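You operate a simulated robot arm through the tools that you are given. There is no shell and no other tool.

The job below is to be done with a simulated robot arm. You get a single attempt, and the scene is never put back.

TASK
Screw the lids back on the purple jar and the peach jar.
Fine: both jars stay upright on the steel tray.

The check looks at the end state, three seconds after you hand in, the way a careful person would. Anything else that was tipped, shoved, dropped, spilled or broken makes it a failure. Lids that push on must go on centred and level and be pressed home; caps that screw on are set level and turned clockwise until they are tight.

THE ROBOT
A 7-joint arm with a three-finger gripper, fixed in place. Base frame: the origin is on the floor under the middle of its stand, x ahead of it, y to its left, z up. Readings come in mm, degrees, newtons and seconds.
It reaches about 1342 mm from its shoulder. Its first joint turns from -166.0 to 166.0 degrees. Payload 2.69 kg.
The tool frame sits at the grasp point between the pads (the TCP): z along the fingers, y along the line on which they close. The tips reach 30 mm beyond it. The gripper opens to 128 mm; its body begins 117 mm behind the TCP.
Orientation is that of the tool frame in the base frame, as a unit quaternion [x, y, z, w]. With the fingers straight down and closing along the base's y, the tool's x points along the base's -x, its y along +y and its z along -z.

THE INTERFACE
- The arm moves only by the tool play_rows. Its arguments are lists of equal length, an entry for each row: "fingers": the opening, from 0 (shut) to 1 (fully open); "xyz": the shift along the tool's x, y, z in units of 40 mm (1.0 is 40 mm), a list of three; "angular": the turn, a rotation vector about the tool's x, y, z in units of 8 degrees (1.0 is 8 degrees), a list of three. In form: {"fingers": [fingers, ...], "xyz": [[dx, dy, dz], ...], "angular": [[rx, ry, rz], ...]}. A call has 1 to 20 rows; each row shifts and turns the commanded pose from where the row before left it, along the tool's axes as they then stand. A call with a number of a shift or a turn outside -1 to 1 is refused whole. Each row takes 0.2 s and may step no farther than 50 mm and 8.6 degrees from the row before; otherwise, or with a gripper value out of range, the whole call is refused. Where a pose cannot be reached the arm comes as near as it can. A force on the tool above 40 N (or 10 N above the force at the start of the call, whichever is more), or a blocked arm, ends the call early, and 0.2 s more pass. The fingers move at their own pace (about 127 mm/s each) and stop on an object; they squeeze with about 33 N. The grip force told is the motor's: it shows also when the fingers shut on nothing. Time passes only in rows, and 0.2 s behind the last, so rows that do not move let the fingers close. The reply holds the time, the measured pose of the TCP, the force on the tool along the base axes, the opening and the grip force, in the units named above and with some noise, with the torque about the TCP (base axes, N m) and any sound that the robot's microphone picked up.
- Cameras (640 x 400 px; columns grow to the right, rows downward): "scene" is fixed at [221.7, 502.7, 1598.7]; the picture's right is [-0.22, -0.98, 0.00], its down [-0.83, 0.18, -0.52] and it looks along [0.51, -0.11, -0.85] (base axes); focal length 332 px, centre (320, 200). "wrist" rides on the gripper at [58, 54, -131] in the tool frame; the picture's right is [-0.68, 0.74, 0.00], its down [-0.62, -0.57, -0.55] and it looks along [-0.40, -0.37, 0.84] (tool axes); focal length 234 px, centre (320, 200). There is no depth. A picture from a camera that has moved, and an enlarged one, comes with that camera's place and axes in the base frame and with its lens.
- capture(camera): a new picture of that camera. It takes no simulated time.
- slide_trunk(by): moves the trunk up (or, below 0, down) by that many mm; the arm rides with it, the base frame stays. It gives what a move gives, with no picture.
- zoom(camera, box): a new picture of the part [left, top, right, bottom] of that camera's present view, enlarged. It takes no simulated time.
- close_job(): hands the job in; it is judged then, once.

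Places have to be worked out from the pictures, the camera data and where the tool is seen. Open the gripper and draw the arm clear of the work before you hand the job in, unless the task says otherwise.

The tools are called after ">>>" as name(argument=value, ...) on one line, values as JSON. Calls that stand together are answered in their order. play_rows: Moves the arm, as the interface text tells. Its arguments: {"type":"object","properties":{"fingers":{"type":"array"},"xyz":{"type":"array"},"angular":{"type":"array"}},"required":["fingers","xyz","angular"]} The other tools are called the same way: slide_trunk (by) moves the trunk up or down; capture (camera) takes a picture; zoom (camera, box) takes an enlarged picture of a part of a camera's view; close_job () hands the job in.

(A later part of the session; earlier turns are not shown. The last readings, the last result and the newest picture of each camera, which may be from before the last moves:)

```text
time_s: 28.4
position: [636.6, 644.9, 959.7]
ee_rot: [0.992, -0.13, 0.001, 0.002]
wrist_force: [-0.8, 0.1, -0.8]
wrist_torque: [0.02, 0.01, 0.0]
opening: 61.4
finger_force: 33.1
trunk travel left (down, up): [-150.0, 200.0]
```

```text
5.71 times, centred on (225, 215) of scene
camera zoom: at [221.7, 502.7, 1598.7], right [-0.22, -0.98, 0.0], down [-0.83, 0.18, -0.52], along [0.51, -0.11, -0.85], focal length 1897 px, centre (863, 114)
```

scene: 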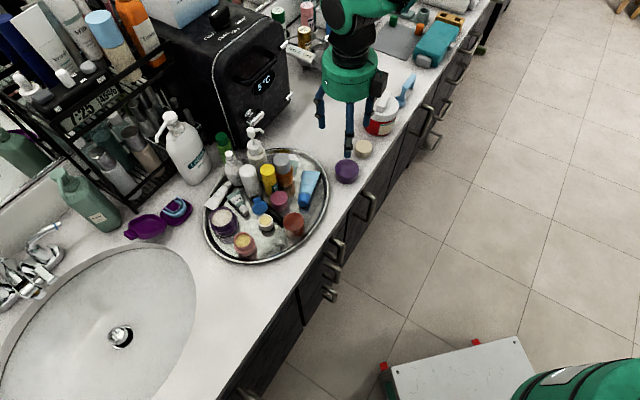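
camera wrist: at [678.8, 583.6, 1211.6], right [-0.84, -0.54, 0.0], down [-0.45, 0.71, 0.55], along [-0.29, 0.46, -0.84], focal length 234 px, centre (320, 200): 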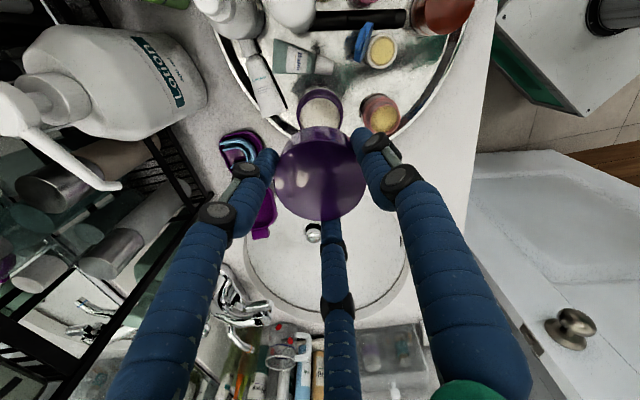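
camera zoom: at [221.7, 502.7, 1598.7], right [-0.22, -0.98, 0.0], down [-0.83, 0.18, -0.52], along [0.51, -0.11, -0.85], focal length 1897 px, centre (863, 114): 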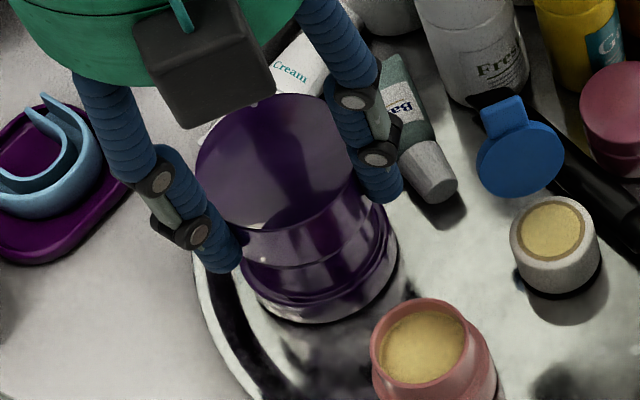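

Lateral alignment in the scene view looks within about 1 mm. I zoom further in the wrist view to compare the jar body's sides with the lid.

>>> zoom(camera="wrist", box=[280, 100, 360, 150])

>>> zoom(camera="scene", box=[205, 190, 255, 240])

```text
8.00 times, centred on (320, 125) of wrist
camera zoom: at [680.0, 579.7, 1090.2], right [-0.84, -0.54, 0.0], down [-0.45, 0.71, 0.55], along [-0.29, 0.46, -0.84], focal length 1873 px, centre (320, 800)
```

zoom: 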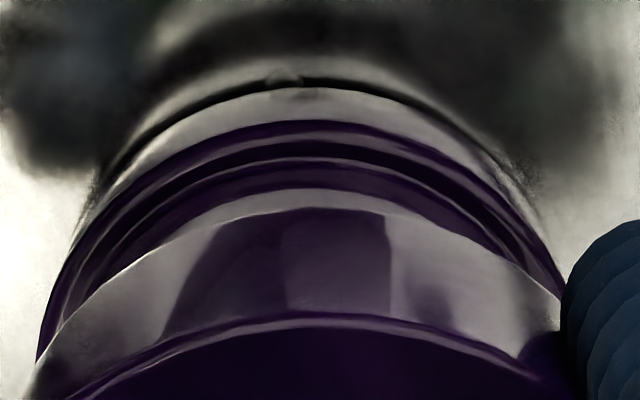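

```text
8.00 times, centred on (230, 215) of scene
camera zoom: at [221.7, 502.7, 1598.7], right [-0.22, -0.98, 0.0], down [-0.83, 0.18, -0.52], along [0.51, -0.11, -0.85], focal length 2656 px, centre (1040, 80)
```

zoom: 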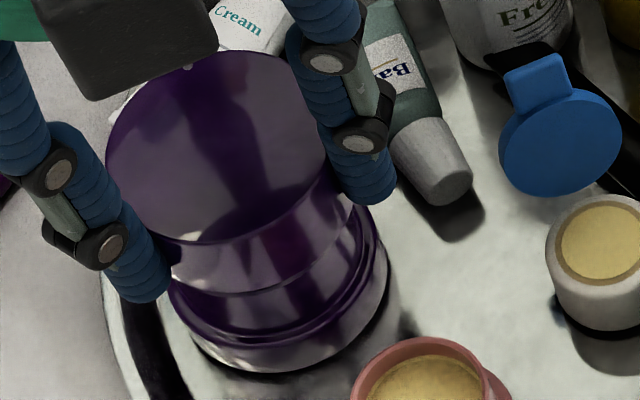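

Wrist view suggests the jar is ~1 mm left of the lid; I rotate the gripper 90° (well above the rim) to measure the orthogonal direction the same way.

>>> play_rows(fingers=[0, 0, 0, 0, 0, 0, 0, 0, 0, 0, 0, 0], xyz=[[0, 0, 0], [0, 0, 0], [0, 0, 0], [0, 0, 0], [0, 0, 0], [0, 0, 0], [0, 0, 0], [0, 0, 0], [0, 0, 0], [0, 0, 0], [0, 0, 0], [0, 0, 0]], angular=[[0, 0, 1], [0, 0, 1], [0, 0, 1], [0, 0, 1], [0, 0, 1], [0, 0, 1], [0, 0, 1], [0, 0, 1], [0, 0, 1], [0, 0, 1], [0, 0, 1], [0, 0, 0]])

>>> zoom(camera="wrist", box=[280, 100, 360, 150])

>>> zoom(camera="wrist", box=[256, 100, 384, 230])

```text
time_s: 31.0
position: [637.7, 645.3, 961.8]
ee_rot: [-0.623, 0.782, -0.001, -0.001]
wrist_force: [-0.7, -0.2, 0.3]
wrist_torque: [0.01, -0.05, 0.03]
opening: 61.5
finger_force: 32.8
trunk travel left (down, up): [-150.0, 200.0]
```

```text
8.00 times, centred on (320, 125) of wrist
camera zoom: at [572.1, 602.1, 1091.8], right [-0.57, 0.82, 0.0], down [0.69, 0.47, 0.55], along [0.45, 0.31, -0.84], focal length 1873 px, centre (320, 800)
```

zoom: 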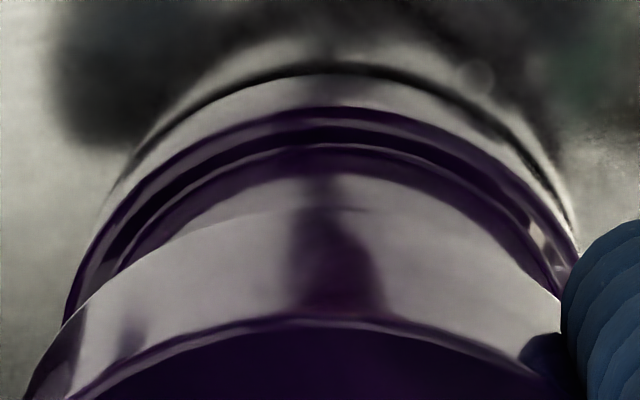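

```text
3.08 times, centred on (320, 165) of wrist
camera zoom: at [572.1, 602.1, 1091.8], right [-0.57, 0.82, 0.0], down [0.69, 0.47, 0.55], along [0.45, 0.31, -0.84], focal length 720 px, centre (320, 308)
```

zoom: 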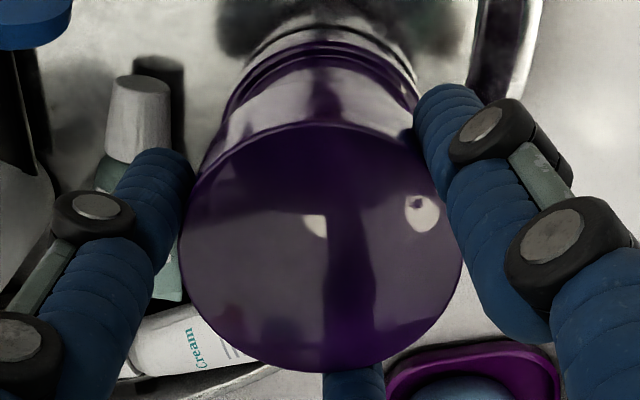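

In this orthogonal view the jar appears ~1.7 mm to the right of the lid axis, and in the earlier one ~1 mm left; together that asks for a shift of about (−0.1, +1.9) mm. I apply it and recheck.

>>> play_rows(fingers=[0, 0], xyz=[[-0.046, 0.013, 0], [0, 0, 0]], angular=[[0, 0, 0], [0, 0, 0]])

>>> zoom(camera="wrist", box=[280, 100, 360, 150])

```text
time_s: 31.6
position: [637.3, 647.1, 961.7]
ee_rot: [-0.623, 0.782, -0.001, 0.0]
wrist_force: [0.0, -0.3, -0.6]
wrist_torque: [0.03, -0.01, 0.03]
opening: 61.5
finger_force: 33.3
trunk travel left (down, up): [-150.0, 200.0]
```

```text
8.00 times, centred on (320, 125) of wrist
camera zoom: at [572.5, 604.2, 1091.9], right [-0.57, 0.82, 0.0], down [0.69, 0.48, 0.55], along [0.45, 0.31, -0.84], focal length 1873 px, centre (320, 800)
```

zoom: 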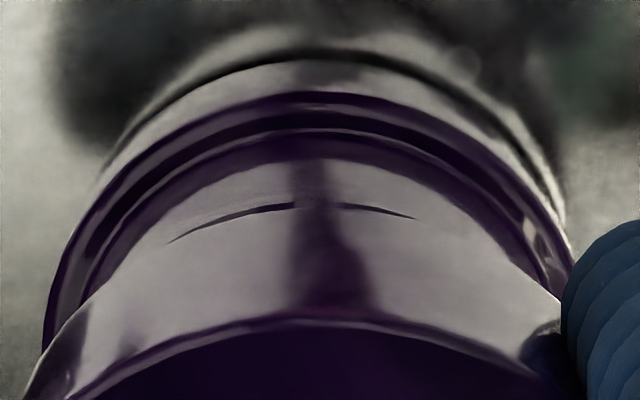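

Now symmetric in this view. I rotate back counter-clockwise to -165° and recheck the first direction.

>>> play_rows(fingers=[0, 0, 0, 0, 0, 0, 0, 0, 0, 0, 0, 0], xyz=[[0, 0, 0], [0, 0, 0], [0, 0, 0], [0, 0, 0], [0, 0, 0], [0, 0, 0], [0, 0, 0], [0, 0, 0], [0, 0, 0], [0, 0, 0], [0, 0, 0], [0, 0, 0]], angular=[[0, 0, -1], [0, 0, -1], [0, 0, -1], [0, 0, -1], [0, 0, -1], [0, 0, -1], [0, 0, -1], [0, 0, -1], [0, 0, -1], [0, 0, -1], [0, 0, -1], [0, 0, 0]])

>>> zoom(camera="wrist", box=[280, 100, 360, 150])

>>> zoom(camera="scene", box=[205, 190, 255, 240])

```text
time_s: 34.2
position: [636.6, 648.8, 960.7]
ee_rot: [0.992, -0.128, 0.001, 0.0]
wrist_force: [0.2, 0.5, -0.7]
wrist_torque: [-0.04, -0.03, 0.02]
opening: 61.2
finger_force: 33.2
trunk travel left (down, up): [-150.0, 200.0]
```

```text
8.00 times, centred on (320, 125) of wrist
camera zoom: at [680.2, 582.3, 1091.7], right [-0.84, -0.54, 0.0], down [-0.45, 0.7, 0.55], along [-0.3, 0.46, -0.84], focal length 1873 px, centre (320, 800)
```

zoom: 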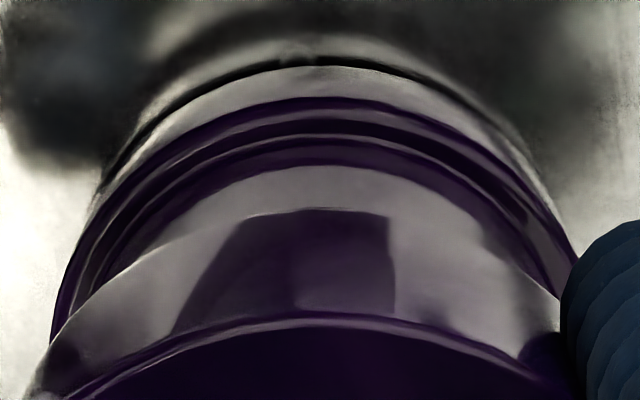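

```text
8.00 times, centred on (230, 215) of scene
camera zoom: at [221.7, 502.7, 1598.7], right [-0.22, -0.98, 0.0], down [-0.83, 0.18, -0.52], along [0.51, -0.11, -0.85], focal length 2656 px, centre (1040, 80)
```

zoom: 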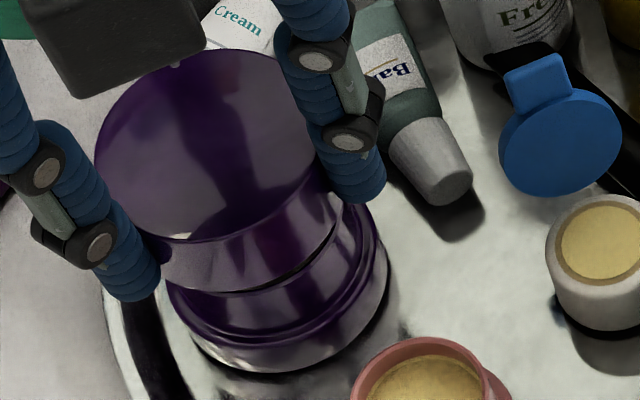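

Both directions now agree within ~0.5 mm, and the scene view's rim lateral matches too. I lower gently, about 12 mm first, then check forces.

>>> play_rows(fingers=[0, 0, 0, 0, 0], xyz=[[0, 0, 0.1], [0, 0, 0.1], [0, 0, 0.05], [0, 0, 0.05], [0, 0, 0]], angular=[[0, 0, 0], [0, 0, 0], [0, 0, 0], [0, 0, 0], [0, 0, 0]])

>>> zoom(camera="scene", box=[205, 190, 255, 240])

```text
time_s: 35.4
position: [636.9, 646.7, 949.4]
ee_rot: [0.992, -0.129, 0.001, 0.001]
wrist_force: [-0.5, 0.2, -0.4]
wrist_torque: [-0.03, -0.01, 0.01]
opening: 61.4
finger_force: 33.0
trunk travel left (down, up): [-150.0, 200.0]
```

```text
8.00 times, centred on (230, 215) of scene
camera zoom: at [221.7, 502.7, 1598.7], right [-0.22, -0.98, 0.0], down [-0.83, 0.18, -0.52], along [0.51, -0.11, -0.85], focal length 2656 px, centre (1040, 80)
```

zoom: 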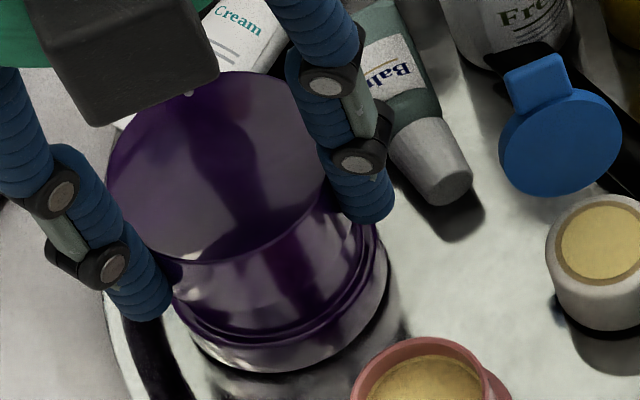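

No contact yet at z≈949. I continue downward in small 1.5 mm steps.

>>> play_rows(fingers=[0, 0, 0, 0, 0], xyz=[[0, 0, 0.0375], [0, 0, 0.0375], [0, 0, 0.0375], [0, 0, 0.0375], [0, 0, 0]], angular=[[0, 0, 0], [0, 0, 0], [0, 0, 0], [0, 0, 0], [0, 0, 0]])

```text
time_s: 36.6
position: [636.6, 648.8, 943.6]
ee_rot: [0.992, -0.129, 0.001, 0.001]
wrist_force: [0.2, -0.1, -0.3]
wrist_torque: [0.01, -0.02, -0.01]
opening: 61.3
finger_force: 33.4
trunk travel left (down, up): [-150.0, 200.0]
```

Still no contact; the lid's skirt is at about the rim level. I continue another 6 mm.

>>> play_rows(fingers=[0, 0, 0, 0, 0], xyz=[[0, 0, 0.0375], [0, 0, 0.0375], [0, 0, 0.0375], [0, 0, 0.0375], [0, 0, 0]], angular=[[0, 0, 0], [0, 0, 0], [0, 0, 0], [0, 0, 0], [0, 0, 0]])

>>> zoom(camera="scene", box=[205, 190, 255, 240])

>>> zoom(camera="wrist", box=[256, 90, 384, 220])

```text
time_s: 37.8
position: [636.8, 648.1, 937.5]
ee_rot: [0.992, -0.129, 0.001, 0.001]
wrist_force: [0.3, -0.8, 0.2]
wrist_torque: [0.02, 0.0, -0.01]
opening: 61.5
finger_force: 33.0
trunk travel left (down, up): [-150.0, 200.0]
```

```text
8.00 times, centred on (230, 215) of scene
camera zoom: at [221.7, 502.7, 1598.7], right [-0.22, -0.98, 0.0], down [-0.83, 0.18, -0.52], along [0.51, -0.11, -0.85], focal length 2656 px, centre (1040, 80)
```

zoom: 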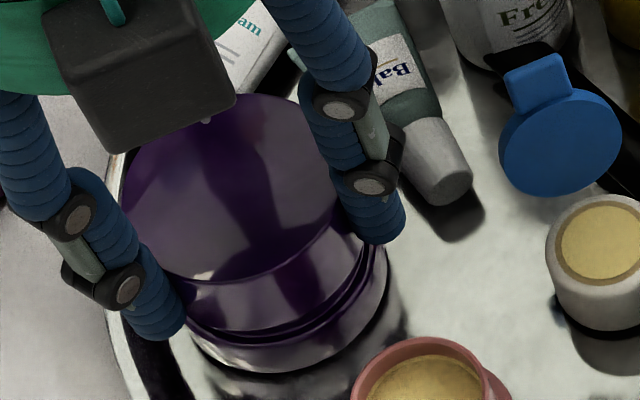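

```text
3.08 times, centred on (320, 155) of wrist
camera zoom: at [679.5, 581.6, 1067.7], right [-0.84, -0.54, 0.0], down [-0.45, 0.71, 0.55], along [-0.29, 0.46, -0.84], focal length 720 px, centre (320, 338)
```

zoom: 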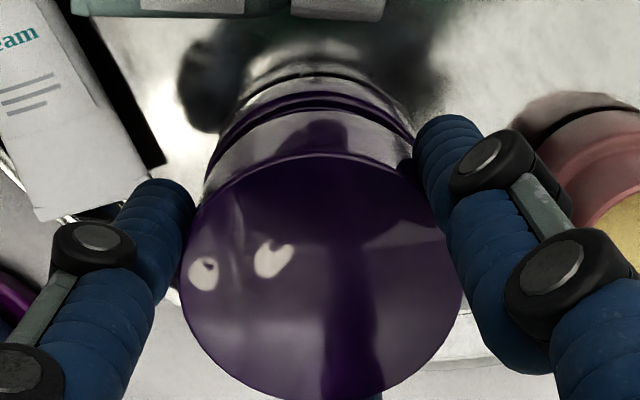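

No force yet though the skirt is around the neck, so it is going on cleanly. I keep lowering in 1 mm steps until I feel the thread.

>>> play_rows(fingers=[0, 0, 0, 0, 0, 0], xyz=[[0, 0, 0.025], [0, 0, 0.025], [0, 0, 0.025], [0, 0, 0.025], [0, 0, 0.025], [0, 0, 0]], angular=[[0, 0, 0], [0, 0, 0], [0, 0, 0], [0, 0, 0], [0, 0, 0], [0, 0, 0]])

```text
time_s: 39.2
position: [636.6, 646.6, 931.6]
ee_rot: [0.992, -0.129, 0.0, 0.001]
wrist_force: [0.2, -0.5, 0.3]
wrist_torque: [0.01, -0.01, -0.02]
opening: 61.4
finger_force: 32.9
trunk travel left (down, up): [-150.0, 200.0]
```

Still free at z≈932. I go on a few more millimetres, watching the force.

>>> play_rows(fingers=[0, 0, 0, 0, 0], xyz=[[0, 0, 0.025], [0, 0, 0.025], [0, 0, 0.025], [0, 0, 0.025], [0, 0, 0]], angular=[[0, 0, 0], [0, 0, 0], [0, 0, 0], [0, 0, 0], [0, 0, 0]])

>>> zoom(camera="scene", box=[205, 190, 255, 240])

>>> zoom(camera="wrist", box=[256, 90, 384, 220])

```text
time_s: 40.4
position: [635.9, 647.6, 927.7]
ee_rot: [0.992, -0.129, 0.0, 0.001]
wrist_force: [1.3, 1.2, 0.0]
wrist_torque: [0.04, -0.05, 0.0]
opening: 61.5
finger_force: 33.7
trunk travel left (down, up): [-150.0, 200.0]
```

```text
8.00 times, centred on (230, 215) of scene
camera zoom: at [221.7, 502.7, 1598.7], right [-0.22, -0.98, 0.0], down [-0.83, 0.18, -0.52], along [0.51, -0.11, -0.85], focal length 2656 px, centre (1040, 80)
```

zoom: 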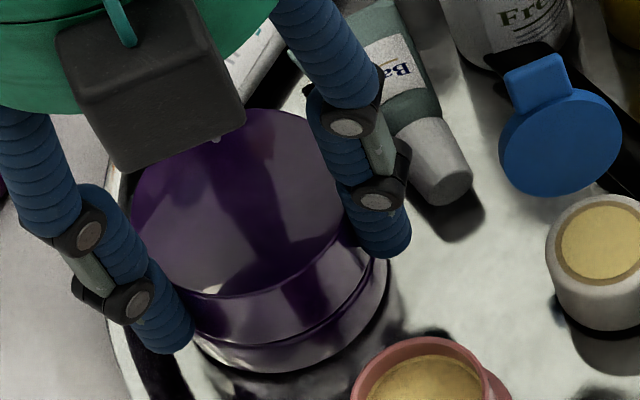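

```text
3.08 times, centred on (320, 155) of wrist
camera zoom: at [679.3, 581.5, 1059.0], right [-0.84, -0.54, 0.0], down [-0.45, 0.71, 0.55], along [-0.29, 0.46, -0.84], focal length 720 px, centre (320, 338)
```

zoom: 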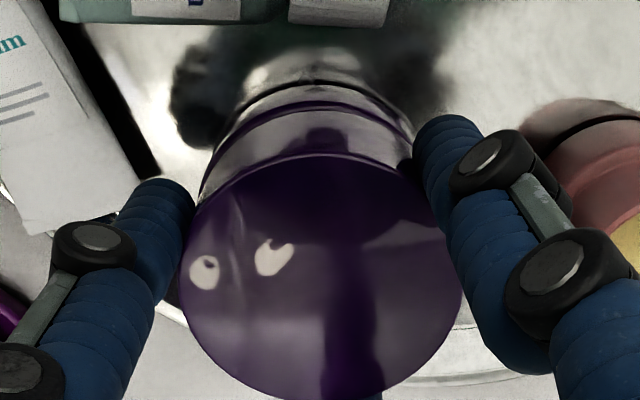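

Only slight lateral contact is felt at z≈928. I continue in 0.8 mm steps to find the thread seat.

>>> play_rows(fingers=[0, 0, 0, 0], xyz=[[0, 0, 0.02], [0, 0, 0.02], [0, 0, 0.02], [0, 0, 0]], angular=[[0, 0, 0], [0, 0, 0], [0, 0, 0], [0, 0, 0]])

```text
time_s: 41.4
position: [636.7, 646.6, 926.1]
ee_rot: [0.992, -0.129, 0.0, 0.0]
wrist_force: [-2.9, 1.0, 5.0]
wrist_torque: [0.01, 0.03, -0.02]
opening: 61.5
finger_force: 33.1
trunk travel left (down, up): [-150.0, 200.0]
```

Contact: about 5 N upward at z≈926. I start turning clockwise (positive tool z), 40° first, with a very slight downward follow.

>>> play_rows(fingers=[0, 0, 0, 0, 0, 0], xyz=[[0, 0, 0.003], [0, 0, 0.003], [0, 0, 0.003], [0, 0, 0.003], [0, 0, 0.003], [0, 0, 0]], angular=[[0, 0, 1], [0, 0, 1], [0, 0, 1], [0, 0, 1], [0, 0, 1], [0, 0, 0]])

>>> zoom(camera="scene", box=[205, 190, 255, 240])

```text
time_s: 42.8
position: [637.9, 647.1, 925.2]
ee_rot: [0.887, -0.461, 0.002, 0.0]
wrist_force: [-4.1, 3.5, 7.7]
wrist_torque: [0.05, -0.04, 0.02]
opening: 61.1
finger_force: 32.4
trunk travel left (down, up): [-150.0, 200.0]
```

```text
8.00 times, centred on (230, 215) of scene
camera zoom: at [221.7, 502.7, 1598.7], right [-0.22, -0.98, 0.0], down [-0.83, 0.18, -0.52], along [0.51, -0.11, -0.85], focal length 2656 px, centre (1040, 80)
```

zoom: 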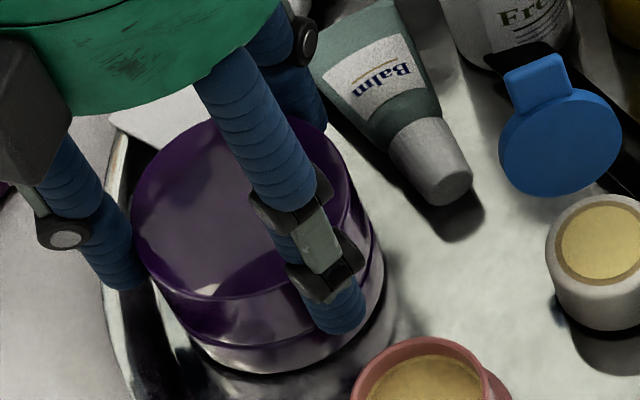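

Force is modest (7.7 N up, ~5 N sideways), suggesting I'm ~0.8 mm off toward (+x,−y). I nudge by (−0.7, +0.6) mm and continue turning 80° clockwise.

>>> play_rows(fingers=[0, 0, 0, 0, 0, 0, 0, 0, 0, 0, 0, 0], xyz=[[-0.022, 0.006, 0], [0, 0, 0.003], [0, 0, 0.003], [0, 0, 0.003], [0, 0, 0.003], [0, 0, 0.003], [0, 0, 0.003], [0, 0, 0.003], [0, 0, 0.003], [0, 0, 0.003], [0, 0, 0.003], [0, 0, 0]], angular=[[0, 0, 0], [0, 0, 1], [0, 0, 1], [0, 0, 1], [0, 0, 1], [0, 0, 1], [0, 0, 1], [0, 0, 1], [0, 0, 1], [0, 0, 1], [0, 0, 1], [0, 0, 0]])

>>> zoom(camera="scene", box=[205, 190, 255, 240])

```text
time_s: 45.4
position: [635.8, 647.2, 925.0]
ee_rot: [-0.383, 0.924, -0.001, 0.001]
wrist_force: [1.3, -2.0, 4.5]
wrist_torque: [-0.18, 0.07, -0.02]
opening: 61.1
finger_force: 33.4
trunk travel left (down, up): [-150.0, 200.0]
```

```text
8.00 times, centred on (230, 215) of scene
camera zoom: at [221.7, 502.7, 1598.7], right [-0.22, -0.98, 0.0], down [-0.83, 0.18, -0.52], along [0.51, -0.11, -0.85], focal length 2656 px, centre (1040, 80)
```

zoom: 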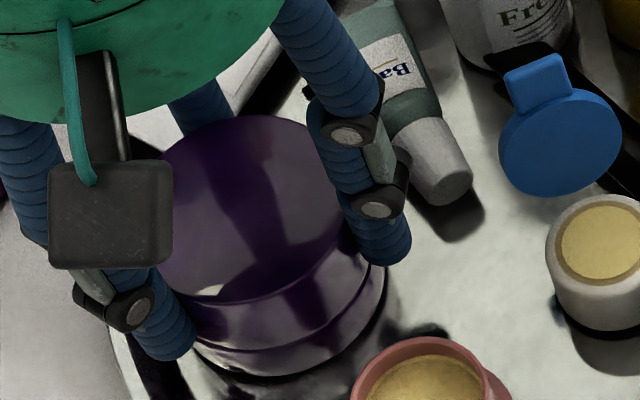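

Turned 120° so far with low torque, so the thread isn't tight. I continue another 88° clockwise with slight downward follow.

>>> play_rows(fingers=[0, 0, 0, 0, 0, 0, 0, 0, 0, 0, 0, 0], xyz=[[0, 0, 0.005], [0, 0, 0.005], [0, 0, 0.005], [0, 0, 0.005], [0, 0, 0.005], [0, 0, 0.005], [0, 0, 0.005], [0, 0, 0.005], [0, 0, 0.005], [0, 0, 0.005], [0, 0, 0.005], [0, 0, 0]], angular=[[0, 0, 1], [0, 0, 1], [0, 0, 1], [0, 0, 1], [0, 0, 1], [0, 0, 1], [0, 0, 1], [0, 0, 1], [0, 0, 1], [0, 0, 1], [0, 0, 1], [0, 0, 0]])

>>> zoom(camera="scene", box=[205, 190, 255, 240])

```text
time_s: 48.0
position: [635.7, 647.1, 923.8]
ee_rot: [0.365, 0.931, 0.0, 0.001]
wrist_force: [-0.3, -2.4, 19.6]
wrist_torque: [-0.11, 0.15, 0.2]
opening: 61.3
finger_force: 33.0
trunk travel left (down, up): [-150.0, 200.0]
```

```text
8.00 times, centred on (230, 215) of scene
camera zoom: at [221.7, 502.7, 1598.7], right [-0.22, -0.98, 0.0], down [-0.83, 0.18, -0.52], along [0.51, -0.11, -0.85], focal length 2656 px, centre (1040, 80)
```

zoom: 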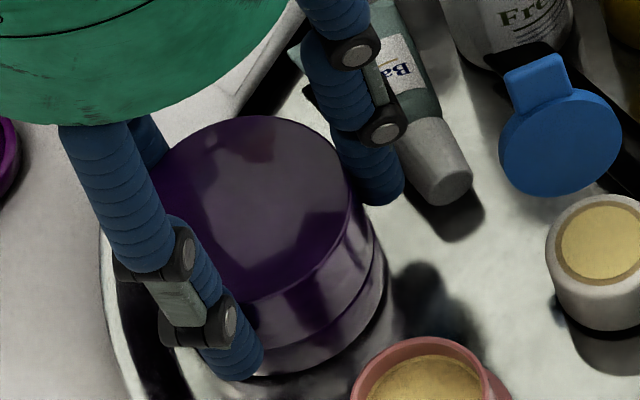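

Upward force is now ~20 N with 0.2 N·m resisting torque. I continue 64° more without extra downward motion to see whether the torque rises (tightening).

>>> play_rows(fingers=[0, 0, 0, 0, 0, 0, 0, 0, 0], xyz=[[0, 0, 0], [0, 0, 0], [0, 0, 0], [0, 0, 0], [0, 0, 0], [0, 0, 0], [0, 0, 0], [0, 0, 0], [0, 0, 0]], angular=[[0, 0, 1], [0, 0, 1], [0, 0, 1], [0, 0, 1], [0, 0, 1], [0, 0, 1], [0, 0, 1], [0, 0, 1], [0, 0, 0]])

>>> zoom(camera="scene", box=[205, 190, 255, 240])

>>> capture(camera="wrist")

```text
time_s: 50.0
position: [635.7, 647.3, 922.4]
ee_rot: [0.803, 0.595, 0.0, 0.0]
wrist_force: [0.8, -0.1, 20.2]
wrist_torque: [0.0, 0.01, 0.22]
opening: 61.4
finger_force: 33.1
trunk travel left (down, up): [-150.0, 200.0]
```

```text
8.00 times, centred on (230, 215) of scene
camera zoom: at [221.7, 502.7, 1598.7], right [-0.22, -0.98, 0.0], down [-0.83, 0.18, -0.52], along [0.51, -0.11, -0.85], focal length 2656 px, centre (1040, 80)
```

zoom: 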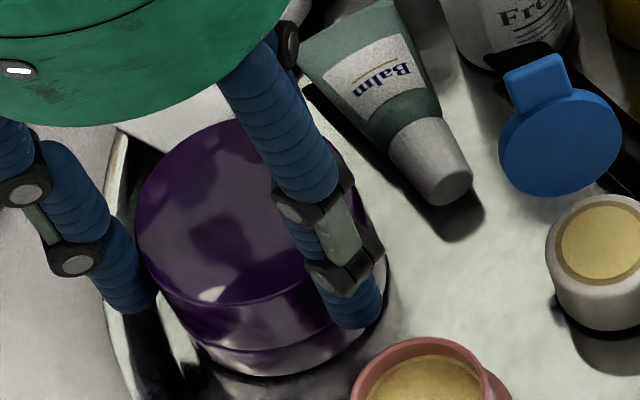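

```text
taken
camera wrist: at [704.6, 689.0, 1053.9], right [0.51, -0.86, 0.0], down [-0.72, -0.42, 0.55], along [-0.47, -0.28, -0.84], focal length 234 px, centre (320, 200)
```

wrist: 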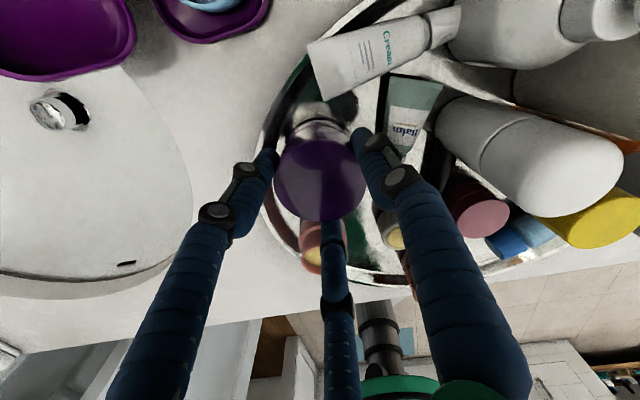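

Torque has plateaued at 0.22 N·m with 20 N down, which could mean it's tight and the jar is slipping on the tray. I look closely at the lid-to-shoulder gap and for any cue of jar spin.

>>> zoom(camera="wrist", box=[256, 90, 384, 220])

>>> zoom(camera="wrist", box=[280, 100, 360, 150])

```text
3.08 times, centred on (320, 155) of wrist
camera zoom: at [704.6, 689.0, 1053.9], right [0.51, -0.86, 0.0], down [-0.72, -0.42, 0.55], along [-0.47, -0.28, -0.84], focal length 720 px, centre (320, 338)
```

zoom: 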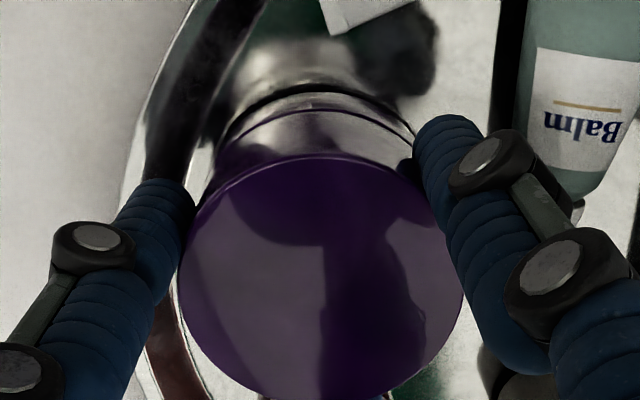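

```text
8.00 times, centred on (320, 125) of wrist
camera zoom: at [704.6, 689.0, 1053.9], right [0.51, -0.86, 0.0], down [-0.72, -0.42, 0.55], along [-0.47, -0.28, -0.84], focal length 1873 px, centre (320, 800)
```

zoom: 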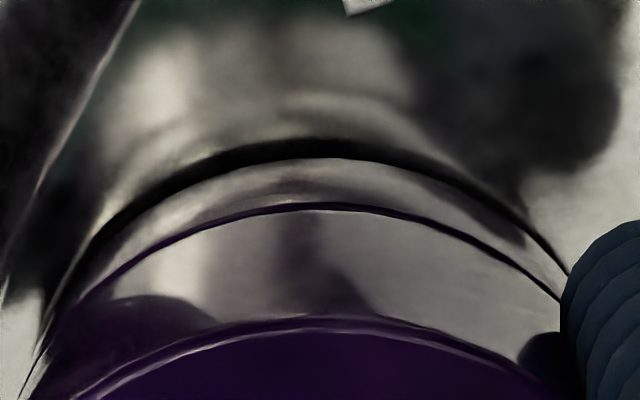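

The lid skirt now sits right at the shoulder with only a hairline gap. I relieve the down-force by raising ~1.6 mm, then read the force before regripping.

>>> play_rows(fingers=[0, 0], xyz=[[0, 0, -0.04], [0, 0, 0]], angular=[[0, 0, 0], [0, 0, 0]])

```text
time_s: 50.6
position: [634.5, 647.0, 922.6]
ee_rot: [0.803, 0.595, -0.001, 0.002]
wrist_force: [1.8, 3.4, 6.2]
wrist_torque: [0.28, -0.15, -0.01]
opening: 61.4
finger_force: 33.3
trunk travel left (down, up): [-150.0, 200.0]
```

Stiffness is ~9 N/mm. I raise another 1 mm to test whether the lid is held by the thread (force would go clearly negative) before releasing.

>>> play_rows(fingers=[0, 0], xyz=[[0, 0, -0.025], [0, 0, 0]], angular=[[0, 0, 0], [0, 0, 0]])

```text
time_s: 51.2
position: [635.4, 646.6, 923.4]
ee_rot: [0.803, 0.596, -0.002, 0.001]
wrist_force: [0.8, 0.0, 1.2]
wrist_torque: [0.04, -0.04, -0.02]
opening: 61.4
finger_force: 33.2
trunk travel left (down, up): [-150.0, 200.0]
```

>>> play_rows(fingers=[0, 0], xyz=[[0, 0, -0.0125], [0, 0, 0]], angular=[[0, 0, 0], [0, 0, 0]])

```text
time_s: 51.8
position: [634.9, 647.7, 924.6]
ee_rot: [0.803, 0.596, 0.0, 0.002]
wrist_force: [-0.4, -0.2, -3.0]
wrist_torque: [0.0, 0.07, 0.0]
opening: 61.3
finger_force: 32.7
trunk travel left (down, up): [-150.0, 200.0]
```

A −3 N pull shows the thread holds the lid to the jar. I settle back to neutral, open slightly, and lift clear to inspect how the lid sits.

>>> play_rows(fingers=[0, 0.56, 0.56, 0.56, 0.56, 0.56, 0.56], xyz=[[0, 0, 0.008], [0, 0, 0], [0, 0, 0], [0, 0, -0.2], [0, 0, -0.4], [0, 0, -0.4], [0, 0, 0]], angular=[[0, 0, 0], [0, 0, 0], [0, 0, 0], [0, 0, 0], [0, 0, 0], [0, 0, 0], [0, 0, 0]])

>>> zoom(camera="scene", box=[195, 180, 265, 260])

>>> zoom(camera="wrist", box=[240, 80, 400, 220])

```text
time_s: 53.4
position: [635.1, 648.4, 964.6]
ee_rot: [0.803, 0.596, -0.001, 0.001]
wrist_force: [0.3, -0.2, 0.2]
wrist_torque: [-0.01, 0.0, -0.02]
opening: 71.7
finger_force: 0.1
trunk travel left (down, up): [-150.0, 200.0]
```

```text
5.00 times, centred on (230, 220) of scene
camera zoom: at [221.7, 502.7, 1598.7], right [-0.22, -0.98, 0.0], down [-0.83, 0.18, -0.52], along [0.51, -0.11, -0.85], focal length 1660 px, centre (770, 100)
```

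zoom: 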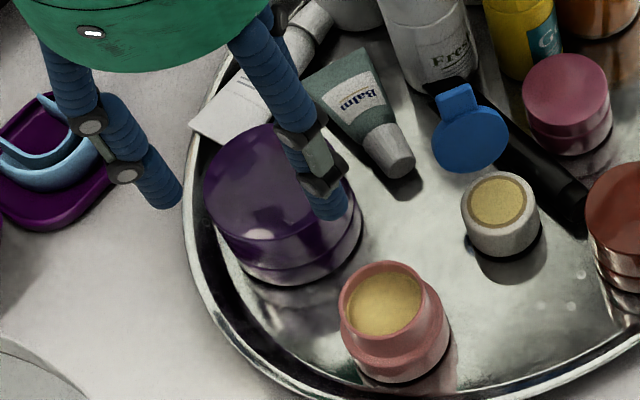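

```text
2.86 times, centred on (320, 150) of wrist
camera zoom: at [704.1, 689.2, 1095.0], right [0.51, -0.86, 0.0], down [-0.72, -0.42, 0.55], along [-0.47, -0.28, -0.84], focal length 669 px, centre (320, 343)
```

zoom: 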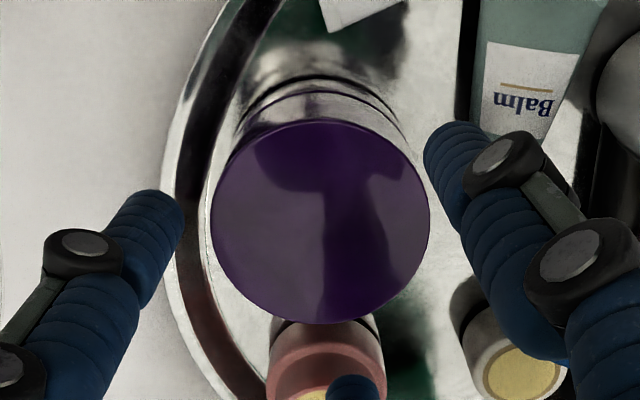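

The lid sits level on the jar. I rotate back 240° counter-clockwise in the clear, for a second tightening grip.

>>> play_rows(fingers=[0.56, 0.56, 0.56, 0.56, 0.56, 0.56, 0.56, 0.56, 0.56, 0.56, 0.56, 0.56, 0.56, 0.56, 0.56, 0.56, 0.56, 0.56, 0.56, 0.56], xyz=[[0, 0, 0], [0, 0, 0], [0, 0, 0], [0, 0, 0], [0, 0, 0], [0, 0, 0], [0, 0, 0], [0, 0, 0], [0, 0, 0], [0, 0, 0], [0, 0, 0], [0, 0, 0], [0, 0, 0], [0, 0, 0], [0, 0, 0], [0, 0, 0], [0, 0, 0], [0, 0, 0], [0, 0, 0], [0, 0, 0]], angular=[[0, 0, -1], [0, 0, -1], [0, 0, -1], [0, 0, -1], [0, 0, -1], [0, 0, -1], [0, 0, -1], [0, 0, -1], [0, 0, -1], [0, 0, -1], [0, 0, -1], [0, 0, -1], [0, 0, -1], [0, 0, -1], [0, 0, -1], [0, 0, -1], [0, 0, -1], [0, 0, -1], [0, 0, -1], [0, 0, -1]])

>>> play_rows(fingers=[0.56, 0.56, 0.56, 0.56, 0.56, 0.56, 0.56, 0.56, 0.56, 0.56, 0.56], xyz=[[0, 0, 0], [0, 0, 0], [0, 0, 0], [0, 0, 0], [0, 0, 0], [0, 0, 0], [0, 0, 0], [0, 0, 0], [0, 0, 0], [0, 0, 0], [0, 0, 0]], angular=[[0, 0, -1], [0, 0, -1], [0, 0, -1], [0, 0, -1], [0, 0, -1], [0, 0, -1], [0, 0, -1], [0, 0, -1], [0, 0, -1], [0, 0, -1], [0, 0, 0]])

>>> zoom(camera="wrist", box=[240, 80, 400, 220])

```text
time_s: 57.6
position: [636.1, 648.2, 965.4]
ee_rot: [-0.449, 0.894, 0.0, 0.0]
wrist_force: [0.3, -0.2, 0.0]
wrist_torque: [0.0, 0.03, 0.0]
opening: 71.8
finger_force: 0.1
trunk travel left (down, up): [-150.0, 200.0]
```

```text
time_s: 60.0
position: [636.0, 647.4, 964.8]
ee_rot: [0.918, -0.397, 0.001, 0.001]
wrist_force: [1.0, 0.9, -0.3]
wrist_torque: [0.02, -0.02, -0.01]
opening: 71.4
finger_force: 0.0
trunk travel left (down, up): [-150.0, 200.0]
```

```text
2.86 times, centred on (320, 150) of wrist
camera zoom: at [637.3, 569.7, 1095.9], right [-1.0, -0.01, 0.0], down [-0.01, 0.84, 0.55], along [-0.01, 0.55, -0.84], focal length 669 px, centre (320, 343)
```

zoom: 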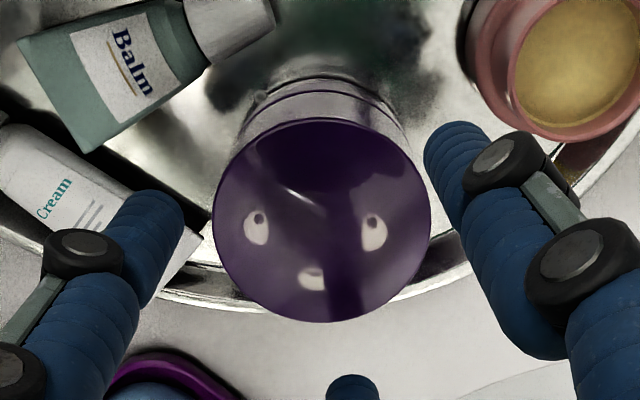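

Lid centred beneath the gripper. I descend the same 40 mm, regrip, and read the force.

>>> play_rows(fingers=[0.56, 0.56, 0.56, 0.4, 0.2, 0, 0, 0], xyz=[[0, 0, 0.4], [0, 0, 0.4], [0, 0, 0.2], [0, 0, 0], [0, 0, 0], [0, 0, 0], [0, 0, 0], [0, 0, 0]], angular=[[0, 0, 0], [0, 0, 0], [0, 0, 0], [0, 0, 0], [0, 0, 0], [0, 0, 0], [0, 0, 0], [0, 0, 0]])

```text
time_s: 61.8
position: [636.1, 650.2, 925.0]
ee_rot: [0.917, -0.398, 0.001, 0.0]
wrist_force: [2.0, -0.9, 3.2]
wrist_torque: [-0.1, -0.1, -0.01]
opening: 61.1
finger_force: 33.0
trunk travel left (down, up): [-150.0, 200.0]
```

Gripped again with ~3 N down. I turn 24° clockwise without pressing to feel the resistance.

>>> play_rows(fingers=[0, 0, 0, 0], xyz=[[0, 0, 0], [0, 0, 0], [0, 0, 0], [0, 0, 0]], angular=[[0, 0, 1], [0, 0, 1], [0, 0, 1], [0, 0, 0]])

```text
time_s: 62.8
position: [636.2, 649.1, 925.8]
ee_rot: [0.815, -0.58, 0.0, -0.001]
wrist_force: [1.5, -1.4, 7.4]
wrist_torque: [-0.09, -0.01, 0.09]
opening: 61.0
finger_force: 32.9
trunk travel left (down, up): [-150.0, 200.0]
```

Torque scales with down-force (0.09 N·m at 7 N, 0.22 at 20 N), consistent with a seated lid and the jar slipping on the tray. To get it properly tight I press down to about 30 N and turn further.

>>> play_rows(fingers=[0, 0, 0, 0, 0, 0, 0, 0], xyz=[[0, 0, 0.03], [0, 0, 0.03], [0, 0, 0], [0, 0, 0], [0, 0, 0], [0, 0, 0], [0, 0, 0], [0, 0, 0]], angular=[[0, 0, 0], [0, 0, 0], [0, 0, 1], [0, 0, 1], [0, 0, 1], [0, 0, 1], [0, 0, 1], [0, 0, 0]])

>>> zoom(camera="scene", box=[195, 180, 265, 260])

```text
time_s: 64.6
position: [635.4, 647.4, 924.0]
ee_rot: [-0.567, 0.824, -0.001, 0.002]
wrist_force: [-1.2, 0.9, 28.8]
wrist_torque: [0.09, 0.05, 0.31]
opening: 61.2
finger_force: 32.5
trunk travel left (down, up): [-150.0, 200.0]
```

```text
5.00 times, centred on (230, 220) of scene
camera zoom: at [221.7, 502.7, 1598.7], right [-0.22, -0.98, 0.0], down [-0.83, 0.18, -0.52], along [0.51, -0.11, -0.85], focal length 1660 px, centre (770, 100)
```

zoom: 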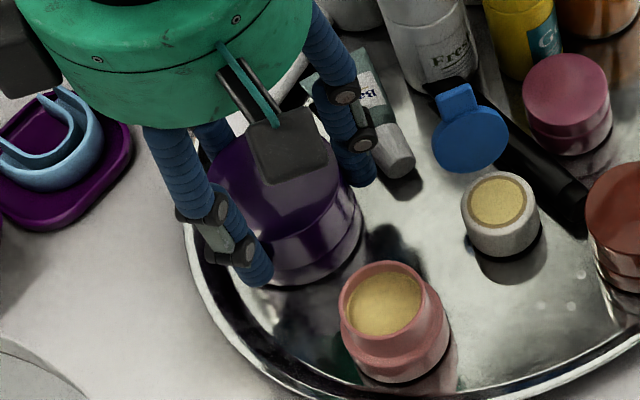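

Torque is now 0.31 N·m at 29 N down, no further descent—the lid is tight and the jar just slips. I give one last firmer turn with ~34 N down.

>>> play_rows(fingers=[0, 0, 0, 0, 0, 0], xyz=[[0, 0, 0.015], [0, 0, 0], [0, 0, 0], [0, 0, 0], [0, 0, 0], [0, 0, 0]], angular=[[0, 0, 0], [0, 0, 1], [0, 0, 1], [0, 0, 1], [0, 0, 1], [0, 0, 0]])

```text
time_s: 66.0
position: [635.0, 647.6, 922.3]
ee_rot: [-0.318, 0.948, -0.001, 0.001]
wrist_force: [1.7, -2.1, 21.8]
wrist_torque: [-0.1, -0.06, 0.27]
opening: 61.0
finger_force: 32.9
trunk travel left (down, up): [-150.0, 200.0]
```

Force dropped to 22 N while turning, meaning the lid advanced a little more under the higher torque. I keep pressing and turning another 40° to see where it ends.

>>> play_rows(fingers=[0, 0, 0, 0, 0, 0, 0], xyz=[[0, 0, 0.025], [0, 0, 0], [0, 0, 0], [0, 0, 0], [0, 0, 0], [0, 0, 0], [0, 0, 0]], angular=[[0, 0, 0], [0, 0, 1], [0, 0, 1], [0, 0, 1], [0, 0, 1], [0, 0, 1], [0, 0, 0]])

```text
time_s: 67.6
position: [635.9, 647.1, 922.9]
ee_rot: [0.025, 1.0, 0.001, 0.001]
wrist_force: [1.4, -0.6, 20.0]
wrist_torque: [-0.07, -0.07, 0.23]
opening: 61.3
finger_force: 33.3
trunk travel left (down, up): [-150.0, 200.0]
```

Either the lid advanced or the fingers slid slightly down the lid. I check the lid's apparent position in the wrist view to distinguish.

>>> zoom(camera="wrist", box=[256, 120, 384, 230])

>>> zoom(camera="wrist", box=[280, 100, 360, 150])

>>> zoom(camera="scene", box=[195, 180, 265, 260])

```text
3.64 times, centred on (320, 175) of wrist
camera zoom: at [580.3, 704.8, 1052.8], right [0.71, 0.7, 0.0], down [0.58, -0.6, 0.55], along [0.39, -0.39, -0.84], focal length 852 px, centre (320, 291)
```

zoom: 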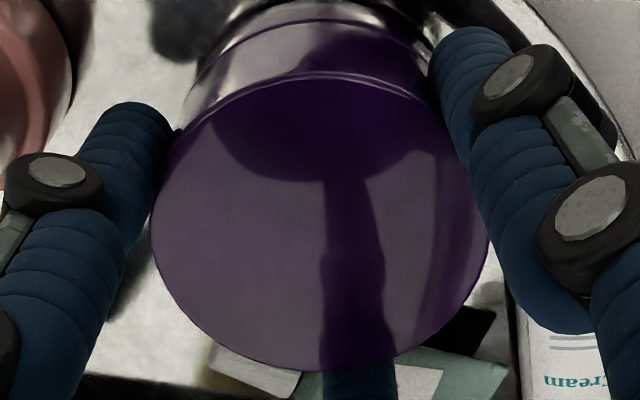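

```text
8.00 times, centred on (320, 125) of wrist
camera zoom: at [580.3, 704.8, 1052.8], right [0.71, 0.7, 0.0], down [0.58, -0.6, 0.55], along [0.39, -0.39, -0.84], focal length 1873 px, centre (320, 800)
```

zoom: 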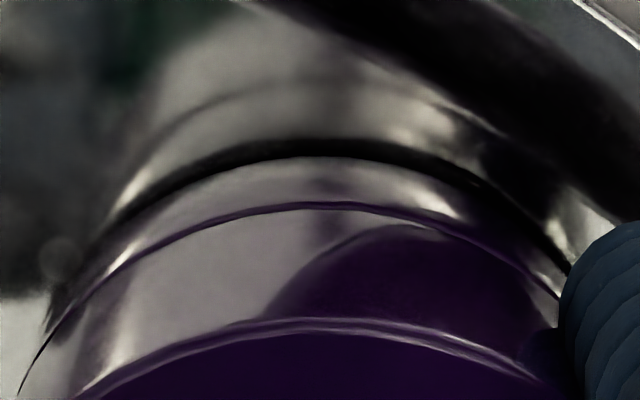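

```text
5.00 times, centred on (230, 220) of scene
camera zoom: at [221.7, 502.7, 1598.7], right [-0.22, -0.98, 0.0], down [-0.83, 0.18, -0.52], along [0.51, -0.11, -0.85], focal length 1660 px, centre (770, 100)
```

zoom: 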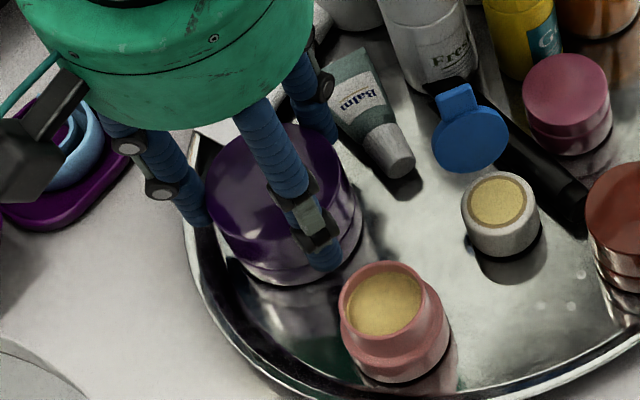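

Geometry between lid and jar is unchanged from before (fingers just slid ~1.5 mm), so the lid is seated and tight. I relieve the down-force and read it before releasing.

>>> play_rows(fingers=[0, 0], xyz=[[0, 0, -0.055], [0, 0, 0]], angular=[[0, 0, 0], [0, 0, 0]])

```text
time_s: 68.2
position: [635.8, 647.6, 923.3]
ee_rot: [0.025, 1.0, -0.001, 0.0]
wrist_force: [3.5, 1.4, 5.6]
wrist_torque: [0.15, -0.23, -0.01]
opening: 61.2
finger_force: 33.2
trunk travel left (down, up): [-150.0, 200.0]
```

Nearly neutral now. I release, rise straight up, and inspect the jar.

>>> play_rows(fingers=[0, 0.56, 0.56, 0.56, 0.56, 0.56, 0.56, 0.56, 0.56], xyz=[[0, 0, -0.014], [0, 0, 0], [0, 0, 0], [0, 0, -0.2], [0, 0, -0.6], [0, 0, -0.9], [0, 0, -0.9], [0, 0, -0.9], [0, 0, 0]], angular=[[0, 0, 0], [0, 0, 0], [0, 0, 0], [0, 0, 0], [0, 0, 0], [0, 0, 0], [0, 0, 0], [0, 0, 0], [0, 0, 0]])

>>> capture(camera="wrist")

>>> zoom(camera="scene", box=[195, 180, 265, 260])

>>> zoom(camera="scene", box=[190, 120, 350, 270])

```text
time_s: 70.2
position: [635.3, 648.2, 1063.6]
ee_rot: [0.025, 1.0, -0.001, 0.001]
wrist_force: [-0.1, 0.6, 0.6]
wrist_torque: [0.04, -0.03, -0.04]
opening: 71.7
finger_force: 0.1
trunk travel left (down, up): [-150.0, 200.0]
```

```text
taken
camera wrist: at [580.2, 704.4, 1194.8], right [0.71, 0.7, 0.0], down [0.59, -0.59, 0.55], along [0.39, -0.39, -0.84], focal length 234 px, centre (320, 200)
```

wrist: 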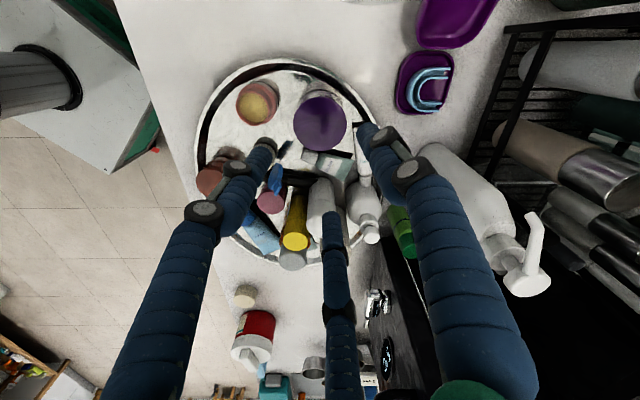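

```text
5.00 times, centred on (230, 220) of scene
camera zoom: at [221.7, 502.7, 1598.7], right [-0.22, -0.98, 0.0], down [-0.83, 0.18, -0.52], along [0.51, -0.11, -0.85], focal length 1660 px, centre (770, 100)
```

zoom: 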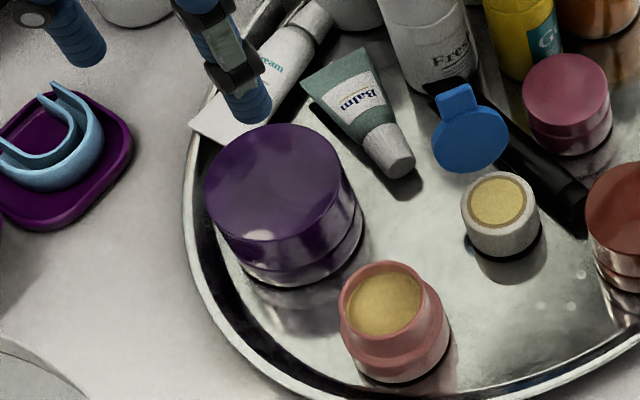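

```text
2.67 times, centred on (270, 195) of scene
camera zoom: at [221.7, 502.7, 1598.7], right [-0.22, -0.98, 0.0], down [-0.83, 0.18, -0.52], along [0.51, -0.11, -0.85], focal length 885 px, centre (453, 213)
```

zoom: 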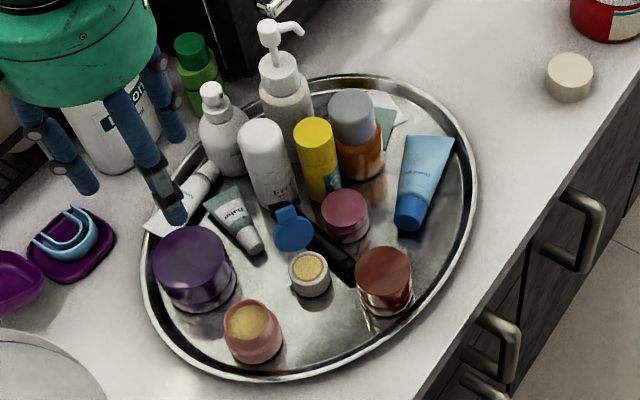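

The purple jar is closed, level and everything else is in place. Next I move over to the cream lid at ≈(791, 249), staying high.

>>> play_rows(fingers=[0.56, 0.56, 0.56, 0.56, 0.56, 0.56, 0.56, 0.56, 0.56, 0.56, 0.56, 0.56], xyz=[[-0.399, -0.888, 0], [-0.399, -0.888, 0], [-0.399, -0.888, 0], [-0.399, -0.888, 0], [-0.399, -0.888, 0], [-0.399, -0.888, 0], [-0.399, -0.888, 0], [-0.399, -0.888, 0], [-0.399, -0.888, 0], [-0.399, -0.888, 0], [-0.399, -0.888, 0], [0, 0, 0]], angular=[[0, 0, 0], [0, 0, 0], [0, 0, 0], [0, 0, 0], [0, 0, 0], [0, 0, 0], [0, 0, 0], [0, 0, 0], [0, 0, 0], [0, 0, 0], [0, 0, 0], [0, 0, 0]])

>>> play_rows(fingers=[0.56, 0.56, 0.56, 0.56, 0.56, 0.56, 0.56, 0.56, 0.56, 0.56, 0.56, 0.56, 0.56, 0.56, 0.56, 0.56, 0.56, 0.56, 0.56], xyz=[[0, 0, 0], [0, 0, 0], [0, 0, 0], [0, 0, 0], [0, 0, 0], [0, 0, 0], [0, 0, 0], [0, 0, 0], [0, 0, 0], [0, 0, 0], [0, 0, 0], [0, 0, 0], [0, 0, 0], [0, 0, 0], [0, 0, 0], [0, 0, 0], [0, 0, 0], [0, 0, 0], [0, 0, 0]], angular=[[0, 0, -0.993], [0, 0, -0.993], [0, 0, -0.993], [0, 0, -0.993], [0, 0, -0.993], [0, 0, -0.993], [0, 0, -0.993], [0, 0, -0.993], [0, 0, -0.993], [0, 0, -0.993], [0, 0, -0.993], [0, 0, -0.993], [0, 0, -0.993], [0, 0, -0.993], [0, 0, -0.993], [0, 0, -0.993], [0, 0, -0.993], [0, 0, -0.993], [0, 0, 0]])

>>> capture(camera="wrist")

>>> capture(camera="scene")

```text
time_s: 72.8
position: [790.0, 247.5, 1062.7]
ee_rot: [0.024, 1.0, 0.001, 0.0]
wrist_force: [-0.2, 0.0, 1.6]
wrist_torque: [0.03, 0.04, -0.02]
opening: 72.0
finger_force: 0.0
trunk travel left (down, up): [-150.0, 200.0]
```

```text
time_s: 76.8
position: [791.3, 249.7, 1064.4]
ee_rot: [0.94, -0.34, 0.001, 0.0]
wrist_force: [-0.6, -0.6, 0.5]
wrist_torque: [-0.01, -0.02, 0.01]
opening: 71.4
finger_force: 0.0
trunk travel left (down, up): [-150.0, 200.0]
```

```text
taken
camera wrist: at [802.9, 171.6, 1195.0], right [-0.99, -0.13, 0.0], down [-0.11, 0.83, 0.55], along [-0.07, 0.54, -0.84], focal length 234 px, centre (320, 200)
```

wrist: 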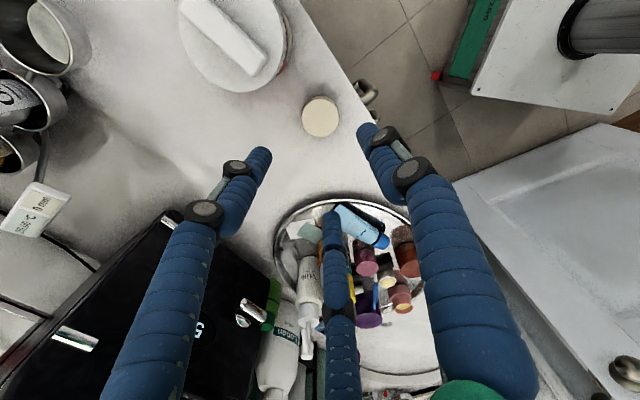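

```text
taken
```

scene: 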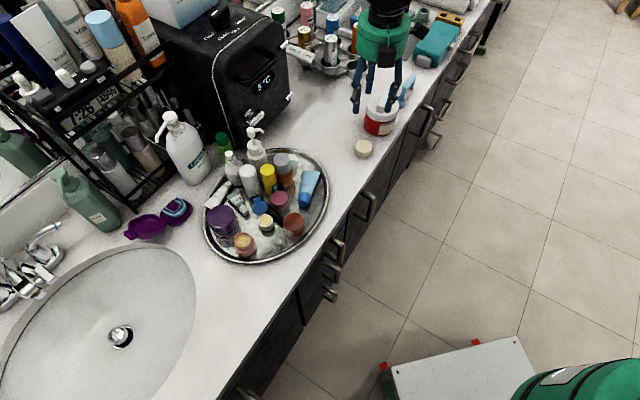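

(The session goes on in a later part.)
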